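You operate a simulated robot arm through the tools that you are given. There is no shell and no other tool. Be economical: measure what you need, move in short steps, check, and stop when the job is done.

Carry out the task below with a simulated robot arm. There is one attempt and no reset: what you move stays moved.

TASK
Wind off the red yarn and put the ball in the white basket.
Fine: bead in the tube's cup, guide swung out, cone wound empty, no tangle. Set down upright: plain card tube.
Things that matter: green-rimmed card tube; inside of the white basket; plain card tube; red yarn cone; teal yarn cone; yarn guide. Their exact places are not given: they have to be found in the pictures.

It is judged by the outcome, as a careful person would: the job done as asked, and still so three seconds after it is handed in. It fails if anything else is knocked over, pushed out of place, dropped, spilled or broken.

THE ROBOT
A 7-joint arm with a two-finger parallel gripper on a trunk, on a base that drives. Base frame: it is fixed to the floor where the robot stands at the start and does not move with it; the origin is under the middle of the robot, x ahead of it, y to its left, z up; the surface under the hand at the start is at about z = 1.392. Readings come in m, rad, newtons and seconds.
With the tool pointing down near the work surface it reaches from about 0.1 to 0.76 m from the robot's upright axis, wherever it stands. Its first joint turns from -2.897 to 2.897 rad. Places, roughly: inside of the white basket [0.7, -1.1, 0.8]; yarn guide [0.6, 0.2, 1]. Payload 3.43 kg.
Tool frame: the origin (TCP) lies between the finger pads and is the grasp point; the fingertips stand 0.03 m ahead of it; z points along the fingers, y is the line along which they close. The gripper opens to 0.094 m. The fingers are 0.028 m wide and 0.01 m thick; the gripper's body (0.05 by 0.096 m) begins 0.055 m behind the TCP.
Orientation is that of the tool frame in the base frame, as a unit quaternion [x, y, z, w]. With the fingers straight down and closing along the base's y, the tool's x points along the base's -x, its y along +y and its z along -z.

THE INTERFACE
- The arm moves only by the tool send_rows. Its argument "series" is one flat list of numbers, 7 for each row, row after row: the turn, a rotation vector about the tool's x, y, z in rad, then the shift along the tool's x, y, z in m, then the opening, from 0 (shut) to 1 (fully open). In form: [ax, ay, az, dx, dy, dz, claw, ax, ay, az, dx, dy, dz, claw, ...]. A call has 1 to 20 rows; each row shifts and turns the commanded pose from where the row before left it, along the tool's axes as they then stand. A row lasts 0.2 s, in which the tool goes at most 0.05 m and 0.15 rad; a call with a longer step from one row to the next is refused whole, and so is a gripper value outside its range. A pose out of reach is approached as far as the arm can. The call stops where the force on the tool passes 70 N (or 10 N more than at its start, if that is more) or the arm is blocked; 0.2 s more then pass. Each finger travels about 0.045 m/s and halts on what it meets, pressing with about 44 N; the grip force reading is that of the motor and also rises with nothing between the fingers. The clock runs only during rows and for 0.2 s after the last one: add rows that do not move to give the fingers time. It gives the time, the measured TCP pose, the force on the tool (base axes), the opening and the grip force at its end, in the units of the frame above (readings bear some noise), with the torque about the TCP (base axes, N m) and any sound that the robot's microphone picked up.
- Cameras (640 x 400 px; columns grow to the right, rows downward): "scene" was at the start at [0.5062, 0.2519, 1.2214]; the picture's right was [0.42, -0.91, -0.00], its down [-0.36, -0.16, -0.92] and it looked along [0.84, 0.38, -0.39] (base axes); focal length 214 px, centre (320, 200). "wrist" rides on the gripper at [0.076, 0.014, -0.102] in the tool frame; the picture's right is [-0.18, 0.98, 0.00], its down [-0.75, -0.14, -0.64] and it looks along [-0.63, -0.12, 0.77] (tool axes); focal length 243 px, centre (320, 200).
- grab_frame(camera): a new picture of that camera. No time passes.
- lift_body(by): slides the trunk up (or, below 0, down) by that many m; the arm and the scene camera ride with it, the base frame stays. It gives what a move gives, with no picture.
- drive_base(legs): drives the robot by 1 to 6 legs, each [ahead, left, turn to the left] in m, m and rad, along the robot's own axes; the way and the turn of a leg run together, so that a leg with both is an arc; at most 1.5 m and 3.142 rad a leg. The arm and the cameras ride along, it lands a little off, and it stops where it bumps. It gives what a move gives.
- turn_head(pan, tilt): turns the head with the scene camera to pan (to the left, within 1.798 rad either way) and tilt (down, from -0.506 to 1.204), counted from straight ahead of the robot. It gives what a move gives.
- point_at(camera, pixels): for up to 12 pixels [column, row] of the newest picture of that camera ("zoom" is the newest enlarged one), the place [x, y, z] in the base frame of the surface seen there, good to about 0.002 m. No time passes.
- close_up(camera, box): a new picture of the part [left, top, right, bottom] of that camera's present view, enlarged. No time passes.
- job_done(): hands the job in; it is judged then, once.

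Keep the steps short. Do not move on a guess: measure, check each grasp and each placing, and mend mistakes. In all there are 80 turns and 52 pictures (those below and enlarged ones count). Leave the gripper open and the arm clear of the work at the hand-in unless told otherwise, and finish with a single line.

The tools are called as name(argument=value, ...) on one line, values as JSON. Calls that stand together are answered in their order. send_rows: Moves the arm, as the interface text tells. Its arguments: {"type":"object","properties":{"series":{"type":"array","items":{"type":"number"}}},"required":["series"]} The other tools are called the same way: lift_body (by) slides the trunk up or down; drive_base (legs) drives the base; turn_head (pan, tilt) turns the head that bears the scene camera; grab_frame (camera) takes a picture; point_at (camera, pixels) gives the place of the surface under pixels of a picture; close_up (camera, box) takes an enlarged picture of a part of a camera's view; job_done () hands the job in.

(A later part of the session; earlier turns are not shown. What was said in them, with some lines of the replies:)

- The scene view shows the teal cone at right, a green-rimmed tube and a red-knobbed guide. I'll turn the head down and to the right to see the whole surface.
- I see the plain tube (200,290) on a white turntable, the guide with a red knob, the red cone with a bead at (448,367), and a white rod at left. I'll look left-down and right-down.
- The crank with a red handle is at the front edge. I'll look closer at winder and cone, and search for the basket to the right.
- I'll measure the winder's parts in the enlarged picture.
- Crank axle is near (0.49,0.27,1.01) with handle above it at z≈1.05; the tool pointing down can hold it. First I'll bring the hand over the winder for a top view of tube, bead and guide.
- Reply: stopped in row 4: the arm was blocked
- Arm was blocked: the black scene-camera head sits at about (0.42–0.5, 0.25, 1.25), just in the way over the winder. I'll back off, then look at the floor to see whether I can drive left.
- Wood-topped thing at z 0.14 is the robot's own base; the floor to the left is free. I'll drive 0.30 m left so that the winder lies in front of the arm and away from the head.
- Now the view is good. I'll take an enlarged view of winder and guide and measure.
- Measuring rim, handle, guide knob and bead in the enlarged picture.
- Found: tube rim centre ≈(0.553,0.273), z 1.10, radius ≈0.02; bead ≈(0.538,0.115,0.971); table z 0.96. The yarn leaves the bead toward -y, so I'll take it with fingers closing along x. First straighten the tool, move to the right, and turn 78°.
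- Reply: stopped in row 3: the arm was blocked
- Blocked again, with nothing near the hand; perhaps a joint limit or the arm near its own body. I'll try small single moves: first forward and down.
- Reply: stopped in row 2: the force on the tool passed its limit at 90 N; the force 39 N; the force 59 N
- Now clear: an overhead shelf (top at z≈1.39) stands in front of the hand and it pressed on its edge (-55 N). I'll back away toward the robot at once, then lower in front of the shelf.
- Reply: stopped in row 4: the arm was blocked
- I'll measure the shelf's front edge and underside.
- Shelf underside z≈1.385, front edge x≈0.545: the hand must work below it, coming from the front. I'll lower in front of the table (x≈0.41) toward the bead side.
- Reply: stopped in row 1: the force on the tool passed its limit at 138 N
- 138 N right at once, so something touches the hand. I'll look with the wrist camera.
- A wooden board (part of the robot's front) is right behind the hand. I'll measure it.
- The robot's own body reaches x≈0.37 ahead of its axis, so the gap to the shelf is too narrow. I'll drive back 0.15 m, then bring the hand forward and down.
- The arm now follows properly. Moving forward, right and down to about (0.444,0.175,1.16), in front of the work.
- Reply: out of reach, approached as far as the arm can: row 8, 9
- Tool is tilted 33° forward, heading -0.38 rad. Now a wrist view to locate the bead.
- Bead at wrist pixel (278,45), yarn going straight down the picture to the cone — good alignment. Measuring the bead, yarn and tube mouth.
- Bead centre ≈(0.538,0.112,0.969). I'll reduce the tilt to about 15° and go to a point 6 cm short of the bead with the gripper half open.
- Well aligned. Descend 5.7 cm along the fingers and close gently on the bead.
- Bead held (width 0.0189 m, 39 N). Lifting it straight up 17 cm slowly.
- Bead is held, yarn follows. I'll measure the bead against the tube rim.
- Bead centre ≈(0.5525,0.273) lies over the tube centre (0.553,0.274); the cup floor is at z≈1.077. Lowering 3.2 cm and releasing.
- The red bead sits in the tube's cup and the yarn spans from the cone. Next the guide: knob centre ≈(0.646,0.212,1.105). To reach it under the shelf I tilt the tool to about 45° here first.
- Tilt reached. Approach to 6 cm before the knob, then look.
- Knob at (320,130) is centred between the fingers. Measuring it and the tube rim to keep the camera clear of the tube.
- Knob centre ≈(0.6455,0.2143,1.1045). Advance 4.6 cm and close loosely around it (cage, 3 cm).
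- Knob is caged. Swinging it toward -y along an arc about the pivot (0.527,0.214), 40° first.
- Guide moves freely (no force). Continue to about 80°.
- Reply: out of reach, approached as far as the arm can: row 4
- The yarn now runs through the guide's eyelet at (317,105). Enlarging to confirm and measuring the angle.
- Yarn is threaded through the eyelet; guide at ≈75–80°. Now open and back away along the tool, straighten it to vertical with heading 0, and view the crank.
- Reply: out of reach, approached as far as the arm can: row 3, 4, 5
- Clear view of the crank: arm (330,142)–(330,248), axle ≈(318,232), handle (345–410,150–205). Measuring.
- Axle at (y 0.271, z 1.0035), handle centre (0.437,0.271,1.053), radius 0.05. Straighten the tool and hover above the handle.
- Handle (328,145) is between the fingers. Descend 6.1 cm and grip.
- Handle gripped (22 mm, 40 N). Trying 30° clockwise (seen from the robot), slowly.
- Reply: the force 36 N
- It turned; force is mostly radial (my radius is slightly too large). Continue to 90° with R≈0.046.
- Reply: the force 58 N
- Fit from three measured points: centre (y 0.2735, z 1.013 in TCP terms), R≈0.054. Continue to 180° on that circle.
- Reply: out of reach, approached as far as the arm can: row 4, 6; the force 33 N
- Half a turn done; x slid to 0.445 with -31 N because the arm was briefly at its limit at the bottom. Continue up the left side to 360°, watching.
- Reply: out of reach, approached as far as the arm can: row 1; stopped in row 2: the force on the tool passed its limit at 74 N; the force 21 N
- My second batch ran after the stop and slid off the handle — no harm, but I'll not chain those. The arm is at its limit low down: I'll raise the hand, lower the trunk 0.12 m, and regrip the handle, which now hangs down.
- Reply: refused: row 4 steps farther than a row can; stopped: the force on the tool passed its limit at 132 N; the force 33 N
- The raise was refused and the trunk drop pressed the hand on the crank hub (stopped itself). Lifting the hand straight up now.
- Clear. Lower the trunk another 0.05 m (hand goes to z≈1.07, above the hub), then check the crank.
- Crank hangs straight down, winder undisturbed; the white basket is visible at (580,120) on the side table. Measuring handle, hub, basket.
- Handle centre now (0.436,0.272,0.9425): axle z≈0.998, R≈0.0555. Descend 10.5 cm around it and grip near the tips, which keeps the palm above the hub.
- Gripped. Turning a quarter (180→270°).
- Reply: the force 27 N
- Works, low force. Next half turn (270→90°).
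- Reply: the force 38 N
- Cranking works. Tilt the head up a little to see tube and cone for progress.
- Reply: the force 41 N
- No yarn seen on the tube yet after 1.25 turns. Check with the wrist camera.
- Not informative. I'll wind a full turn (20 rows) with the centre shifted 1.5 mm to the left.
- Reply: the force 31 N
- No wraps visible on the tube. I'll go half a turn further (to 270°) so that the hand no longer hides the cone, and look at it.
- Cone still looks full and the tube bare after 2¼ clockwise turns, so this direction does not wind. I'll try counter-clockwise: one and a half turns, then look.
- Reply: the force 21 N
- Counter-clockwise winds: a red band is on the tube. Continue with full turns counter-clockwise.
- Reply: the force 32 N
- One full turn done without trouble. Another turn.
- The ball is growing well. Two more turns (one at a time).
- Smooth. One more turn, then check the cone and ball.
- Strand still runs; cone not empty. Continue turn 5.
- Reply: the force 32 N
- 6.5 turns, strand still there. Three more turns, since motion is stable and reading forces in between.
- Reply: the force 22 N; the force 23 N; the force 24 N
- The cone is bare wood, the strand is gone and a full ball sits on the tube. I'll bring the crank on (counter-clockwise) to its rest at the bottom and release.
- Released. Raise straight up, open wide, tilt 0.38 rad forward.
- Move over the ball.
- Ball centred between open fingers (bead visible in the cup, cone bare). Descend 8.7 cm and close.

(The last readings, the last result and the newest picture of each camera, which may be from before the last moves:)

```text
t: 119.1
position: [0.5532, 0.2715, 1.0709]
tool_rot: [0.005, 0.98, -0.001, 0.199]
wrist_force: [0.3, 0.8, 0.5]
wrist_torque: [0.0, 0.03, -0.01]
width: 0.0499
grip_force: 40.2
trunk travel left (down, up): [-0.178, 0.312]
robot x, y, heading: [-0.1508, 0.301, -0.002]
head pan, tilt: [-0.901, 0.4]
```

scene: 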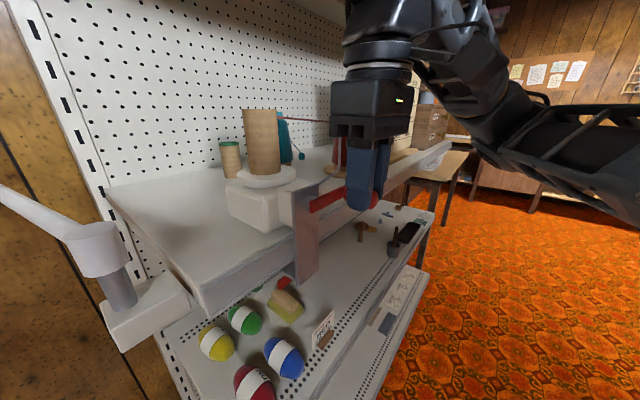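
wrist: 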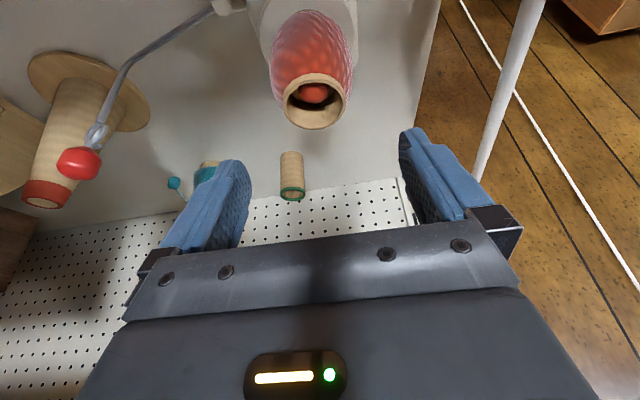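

Gripped at 50 mm, 40 N. Lift straight up slowly 8 cm.

send_rows(series=[0, 0, 0, 0, 0, 0, 0.42, 0, 0, 0, 0, 0, 0, 0.42, 0, 0, 0, -0.0078, 0, -0.0184, 0.42, 0, 0, 0, -0.0078, 0, -0.0184, 0.42, 0, 0, 0, -0.0078, 0, -0.0184, 0.42, 0, 0, 0, -0.0078, 0, -0.0184, 0.42, 0, 0, 0, 0, 0, 0, 0.42])

```text
t: 120.7
position: [0.5531, 0.2717, 1.1518]
tool_rot: [0.004, 0.98, 0.0, 0.198]
wrist_force: [0.4, -0.3, -0.1]
wrist_torque: [0.02, -0.01, 0.02]
width: 0.0489
grip_force: 43.7
trunk travel left (down, up): [-0.178, 0.312]
robot x, y, heading: [-0.1515, 0.3005, 0.002]
head pan, tilt: [-0.901, 0.4]
```

Ball lifted and held (49 mm, 44 N). Pull back toward the robot 13 cm, level.

send_rows(series=[0, 0, 0, 0.0306, 0, -0.013, 0.42, 0, 0, 0, 0.0306, 0, -0.013, 0.42, 0, 0, 0, 0.0306, 0, -0.013, 0.42, 0, 0, 0, 0.0306, 0, -0.013, 0.42, 0, 0, 0, 0, 0, 0, 0.42])

```text
t: 121.9
position: [0.4212, 0.2732, 1.1508]
tool_rot: [0.004, 0.98, 0.0, 0.199]
wrist_force: [0.3, 0.1, 0.1]
wrist_torque: [-0.01, 0.02, -0.03]
width: 0.0491
grip_force: 44.2
trunk travel left (down, up): [-0.178, 0.312]
robot x, y, heading: [-0.1531, 0.3074, 0.002]
head pan, tilt: [-0.901, 0.4]
```

Now drive: back 0.25 m, then right 1.2 m, and look toward the basket.

drive_base(legs=[[-0.25, 0, 0], [0, -1.2, 0]])

turn_head(pan=-0.55, tilt=0.45)

```text
t: 129.4
position: [0.1838, -0.9444, 1.1524]
tool_rot: [0.001, 0.98, 0.001, 0.199]
wrist_force: [0.6, -0.5, -0.2]
wrist_torque: [0.03, -0.05, 0.01]
width: 0.0483
grip_force: 43.9
trunk travel left (down, up): [-0.178, 0.312]
robot x, y, heading: [-0.3868, -0.9201, 0.009]
head pan, tilt: [-0.901, 0.4]
```

```text
t: 130.3
position: [0.1864, -0.9442, 1.1519]
tool_rot: [0.001, 0.98, 0.001, 0.199]
wrist_force: [0.1, -0.4, -0.3]
wrist_torque: [0.0, -0.01, 0.0]
width: 0.0482
grip_force: 44.1
trunk travel left (down, up): [-0.178, 0.312]
robot x, y, heading: [-0.3882, -0.9177, 0.013]
head pan, tilt: [-0.55, 0.45]
```

Arrived. Picture of the basket.

grab_frame(camera="scene")

```text
1 pictures are left
```

scene: 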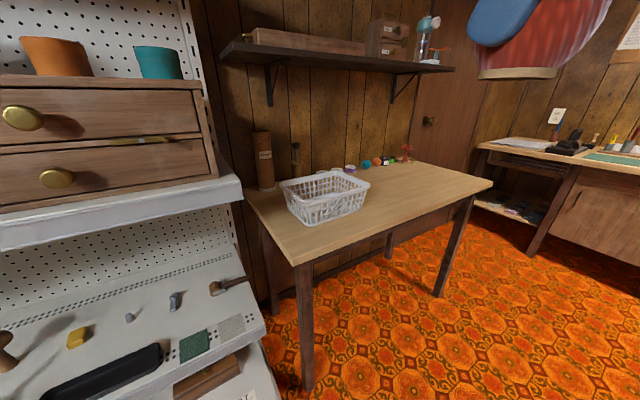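

The basket is at (325,198), on the side table; ball is held upright (top right). Measuring basket rim, floor and table.

point_at(camera="scene", pixels=[[281, 182], [303, 201], [368, 184], [347, 171], [322, 190], [330, 195], [322, 183], [310, 224], [272, 238], [294, 262], [490, 183], [440, 70]])

point_at(camera="scene", pixels=[[516, 75], [515, 40], [340, 185], [335, 190], [328, 186], [345, 183], [310, 190], [460, 70], [300, 45], [266, 150], [362, 208], [365, 200]])

```text
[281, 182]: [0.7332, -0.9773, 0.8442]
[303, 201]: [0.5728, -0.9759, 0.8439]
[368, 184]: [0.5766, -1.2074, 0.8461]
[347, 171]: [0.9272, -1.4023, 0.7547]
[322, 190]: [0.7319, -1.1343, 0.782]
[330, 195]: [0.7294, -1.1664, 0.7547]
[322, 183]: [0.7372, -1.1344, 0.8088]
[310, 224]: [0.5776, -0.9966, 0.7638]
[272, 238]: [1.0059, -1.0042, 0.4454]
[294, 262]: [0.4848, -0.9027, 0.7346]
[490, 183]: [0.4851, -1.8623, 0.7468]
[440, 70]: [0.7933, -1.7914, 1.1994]
```

```text
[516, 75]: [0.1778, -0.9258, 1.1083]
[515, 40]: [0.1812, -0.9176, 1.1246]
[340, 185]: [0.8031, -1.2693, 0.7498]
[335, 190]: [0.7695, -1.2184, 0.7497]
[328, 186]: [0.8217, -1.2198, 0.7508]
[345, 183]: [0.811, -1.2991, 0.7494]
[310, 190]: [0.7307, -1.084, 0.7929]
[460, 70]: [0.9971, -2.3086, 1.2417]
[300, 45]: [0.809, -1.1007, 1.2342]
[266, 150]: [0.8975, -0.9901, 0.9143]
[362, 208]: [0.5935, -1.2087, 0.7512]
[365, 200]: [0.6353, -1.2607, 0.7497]
```

Basket rim z≈0.845, x 0.573–0.733, y −0.977…−1.207, floor ≈0.755; tube bottom lies 0.044 m below the TCP. I'll turn the head out of the way, then drive right 0.15 and forward 0.32.

turn_head(pan=-1.5, tilt=0.45)

drive_base(legs=[[0, -0.15, -0.012], [0.32, 0, 0]])

```text
t: 131.5
position: [0.1853, -0.9438, 1.152]
tool_rot: [0.001, 0.98, 0.0, 0.198]
wrist_force: [0.5, -0.3, -0.2]
wrist_torque: [0.01, 0.0, 0.0]
width: 0.0481
grip_force: 43.3
trunk travel left (down, up): [-0.178, 0.312]
robot x, y, heading: [-0.3856, -0.9227, 0.008]
head pan, tilt: [-1.499, 0.45]
```

```text
t: 134.6
position: [0.5033, -1.1015, 1.1516]
tool_rot: [0.005, 0.98, 0.0, 0.198]
wrist_force: [0.5, -0.1, 0.2]
wrist_torque: [-0.01, -0.03, -0.03]
width: 0.0478
grip_force: 44.3
trunk travel left (down, up): [-0.178, 0.312]
robot x, y, heading: [-0.0674, -1.0738, 0.002]
head pan, tilt: [-1.499, 0.45]
```

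In place. Lower the trunk 0.14 m (hand to z≈1.01, still well above the rim).

lift_body(by=-0.14)

```text
t: 136.3
position: [0.5042, -1.1013, 1.0126]
tool_rot: [0.005, 0.98, 0.0, 0.199]
wrist_force: [-0.1, -0.5, -0.4]
wrist_torque: [0.01, -0.01, 0.04]
width: 0.0473
grip_force: 44.0
trunk travel left (down, up): [-0.038, 0.452]
robot x, y, heading: [-0.0688, -1.0689, -0.001]
head pan, tilt: [-1.499, 0.45]
```

Extend forward to x≈0.64 over the basket, level.

send_rows(series=[0, 0, 0, -0.0313, 0.0023, 0.0133, 0.42, 0, 0, 0, -0.0313, 0.0023, 0.0133, 0.42, 0, 0, 0, -0.0313, 0.0023, 0.0133, 0.42, 0, 0, 0, -0.0313, 0.0023, 0.0133, 0.42, 0, 0, 0, 0, 0, 0, 0.42])

```text
t: 137.5
position: [0.6399, -1.0925, 1.0117]
tool_rot: [0.005, 0.98, 0.0, 0.199]
wrist_force: [0.1, -0.6, 0.0]
wrist_torque: [0.0, 0.03, 0.0]
width: 0.0476
grip_force: 44.2
trunk travel left (down, up): [-0.038, 0.452]
robot x, y, heading: [-0.0663, -1.0701, -0.008]
head pan, tilt: [-1.499, 0.45]
```

Exactly over it. Descend 19.5 cm to just above the basket floor.

send_rows(series=[0, 0, 0, 0.0129, 0, 0.0304, 0.42, 0, 0, 0, 0.0129, 0, 0.0304, 0.42, 0, 0, 0, 0.0129, 0, 0.0304, 0.42, 0, 0, 0, 0.0129, 0, 0.0304, 0.42, 0, 0, 0, 0.0129, 0, 0.0304, 0.42, 0, 0, 0, 0.0117, 0, 0.0276, 0.42, 0, 0, 0, 0, 0, 0, 0.42])

```text
t: 139.1
position: [0.6399, -1.0914, 0.8192]
tool_rot: [0.005, 0.98, -0.002, 0.2]
wrist_force: [0.7, 0.5, 1.0]
wrist_torque: [-0.05, 0.0, 0.0]
width: 0.0474
grip_force: 44.1
trunk travel left (down, up): [-0.038, 0.452]
robot x, y, heading: [-0.0687, -1.0675, 0.001]
head pan, tilt: [-1.499, 0.45]
```

No contact yet at z 0.819. Now 3 mm steps until the base touches.

send_rows(series=[0, 0, 0, 0.0012, 0, 0.0028, 0.42, 0, 0, 0, 0.0012, 0, 0.0028, 0.42, 0, 0, 0, 0.0012, 0, 0.0028, 0.42, 0, 0, 0, 0.0012, 0, 0.0028, 0.42, 0, 0, 0, 0, 0, 0, 0.42])

```text
t: 140.3
position: [0.6405, -1.092, 0.8132]
tool_rot: [0.0, 0.978, -0.011, 0.207]
wrist_force: [0.2, 0.4, -1.0]
wrist_torque: [0.05, 0.06, -0.01]
width: 0.0474
grip_force: 44.4
trunk travel left (down, up): [-0.038, 0.452]
robot x, y, heading: [-0.0679, -1.0716, -0.004]
head pan, tilt: [-1.499, 0.45]
```

It stopped 6 mm short without force on the tool, so the arm itself is at a limit. I'll use the trunk for the last bit: down 8 mm.

lift_body(by=-0.008)

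```text
t: 140.9
position: [0.6395, -1.0906, 0.8122]
tool_rot: [0.0, 0.977, -0.016, 0.211]
wrist_force: [-0.4, 0.4, -0.4]
wrist_torque: [0.03, -0.01, 0.01]
width: 0.0472
grip_force: 44.2
trunk travel left (down, up): [-0.03, 0.46]
robot x, y, heading: [-0.0684, -1.0672, -0.0]
head pan, tilt: [-1.499, 0.45]
```

The trunk drop just tilted the hand: an arm link rests on something (likely the table's edge). I'll undo this: raise the trunk 0.15 m and then lower with the arm instead.

lift_body(by=0.15)

```text
t: 142.6
position: [0.6395, -1.0925, 0.946]
tool_rot: [0.005, 0.98, -0.001, 0.199]
wrist_force: [1.2, -0.7, 1.2]
wrist_torque: [-0.01, 0.0, -0.01]
width: 0.0475
grip_force: 43.1
trunk travel left (down, up): [-0.18, 0.31]
robot x, y, heading: [-0.0659, -1.0664, -0.007]
head pan, tilt: [-1.499, 0.45]
```

Orientation is back. Descend with the arm 13 cm.

send_rows(series=[0, 0, 0, 0.0117, 0, 0.0276, 0.42, 0, 0, 0, 0.0117, 0, 0.0276, 0.42, 0, 0, 0, 0.0117, 0, 0.0276, 0.42, 0, 0, 0, 0.0117, 0, 0.0276, 0.42, 0, 0, 0, 0.0039, 0, 0.0092, 0.42, 0, 0, 0, 0, 0, 0, 0.42])

```text
t: 144.0
position: [0.6377, -1.0928, 0.8164]
tool_rot: [0.004, 0.98, -0.001, 0.198]
wrist_force: [-0.2, 0.0, -0.3]
wrist_torque: [0.01, -0.03, 0.02]
width: 0.0477
grip_force: 44.2
trunk travel left (down, up): [-0.18, 0.31]
robot x, y, heading: [-0.0689, -1.069, -0.001]
head pan, tilt: [-1.499, 0.45]
5 turns are left
```

Tracks well now, 1.7 cm above contact. Lower 1.4 cm in small steps and open.

send_rows(series=[0, 0, 0, 0.0014, 0, 0.0032, 0.42, 0, 0, 0, 0.0014, 0, 0.0032, 0.42, 0, 0, 0, 0.0014, 0, 0.0032, 0.42, 0, 0, 0, 0.0014, 0, 0.0032, 0.42, 0, 0, 0, 0.0006, 0, 0.0014, 0.42, 0, 0, 0, 0, 0, 0, 0.42, 0, 0, 0, 0, 0, 0, 0.52, 0, 0, 0, 0, 0, 0, 0.58, 0, 0, 0, 0, 0, 0, 0.66, 0, 0, 0, 0, 0, 0, 0.74, 0, 0, 0, 0, 0, 0, 0.8, 0, 0, 0, 0, 0, 0, 0.8])

```text
t: 146.6
position: [0.6392, -1.0933, 0.8019]
tool_rot: [0.005, 0.98, -0.001, 0.198]
wrist_force: [0.6, 0.6, 0.1]
wrist_torque: [-0.04, 0.0, 0.0]
width: 0.0753
grip_force: 0.1
trunk travel left (down, up): [-0.18, 0.31]
robot x, y, heading: [-0.0677, -1.0681, -0.001]
head pan, tilt: [-1.499, 0.45]
4 turns are left
```

Released at z 0.802. Raise straight up 15 cm, pull back, and take the last picture to verify.

send_rows(series=[0, 0, 0, -0.0059, 0, -0.0138, 0.8, 0, 0, 0, -0.0117, 0, -0.0276, 0.8, 0, 0, 0, -0.0117, 0, -0.0276, 0.8, 0, 0, 0, -0.0117, 0, -0.0276, 0.8, 0, 0, 0, -0.0117, 0, -0.0276, 0.8, 0, 0, 0, -0.0117, 0, -0.0276, 0.8, 0, 0, 0, 0.0307, 0, -0.013, 1, 0, 0, 0, 0.0307, 0, -0.013, 1, 0, 0, 0, 0.0307, 0, -0.013, 1, 0, 0, 0, 0, 0, 0, 1])

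turn_head(pan=-0.55, tilt=0.7)

grab_frame(camera="scene")

```text
t: 148.8
position: [0.5912, -1.0949, 0.9834]
tool_rot: [0.006, 0.98, 0.0, 0.198]
wrist_force: [0.2, -0.3, 0.5]
wrist_torque: [-0.01, 0.05, 0.0]
width: 0.0941
grip_force: 0.1
out of reach, approached as far as the arm can: row 8, 9
trunk travel left (down, up): [-0.18, 0.31]
robot x, y, heading: [-0.0672, -1.071, -0.001]
head pan, tilt: [-1.499, 0.45]
```

```text
t: 150.0
position: [0.5902, -1.0954, 0.9833]
tool_rot: [0.004, 0.98, 0.0, 0.197]
wrist_force: [0.4, -0.8, 0.1]
wrist_torque: [-0.01, 0.02, -0.02]
width: 0.0939
grip_force: 0.0
trunk travel left (down, up): [-0.18, 0.31]
robot x, y, heading: [-0.0695, -1.072, -0.0]
head pan, tilt: [-0.55, 0.7]
```

```text
0 pictures are left
3 turns are left
```

scene: 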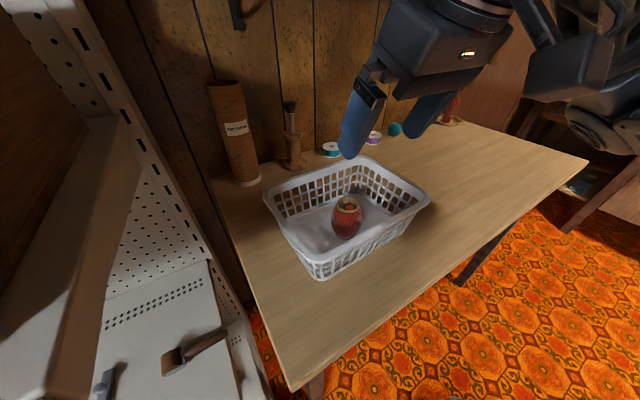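

The ball stands upright in the basket (345,218). I'll back the robot away 0.2 m to leave the arm clear.

drive_base(legs=[[-0.2, 0, 0]])

```text
t: 151.6
position: [0.3899, -1.0963, 0.984]
tool_rot: [0.006, 0.98, -0.001, 0.198]
wrist_force: [-0.6, 0.6, 0.6]
wrist_torque: [0.03, -0.01, 0.01]
width: 0.0939
grip_force: 0.1
trunk travel left (down, up): [-0.18, 0.31]
robot x, y, heading: [-0.2694, -1.0741, -0.002]
head pan, tilt: [-0.55, 0.7]
2 turns are left
```

Everything is clear; handing in.

job_done()

```text
The job is handed in.
```

The red yarn is fully wound off the cone, and the ball stands upright on its plain card tube in the white basket; the bead was still in the cup just before the lift, the guide is swung out to about 75–80°, and I saw no tangle.
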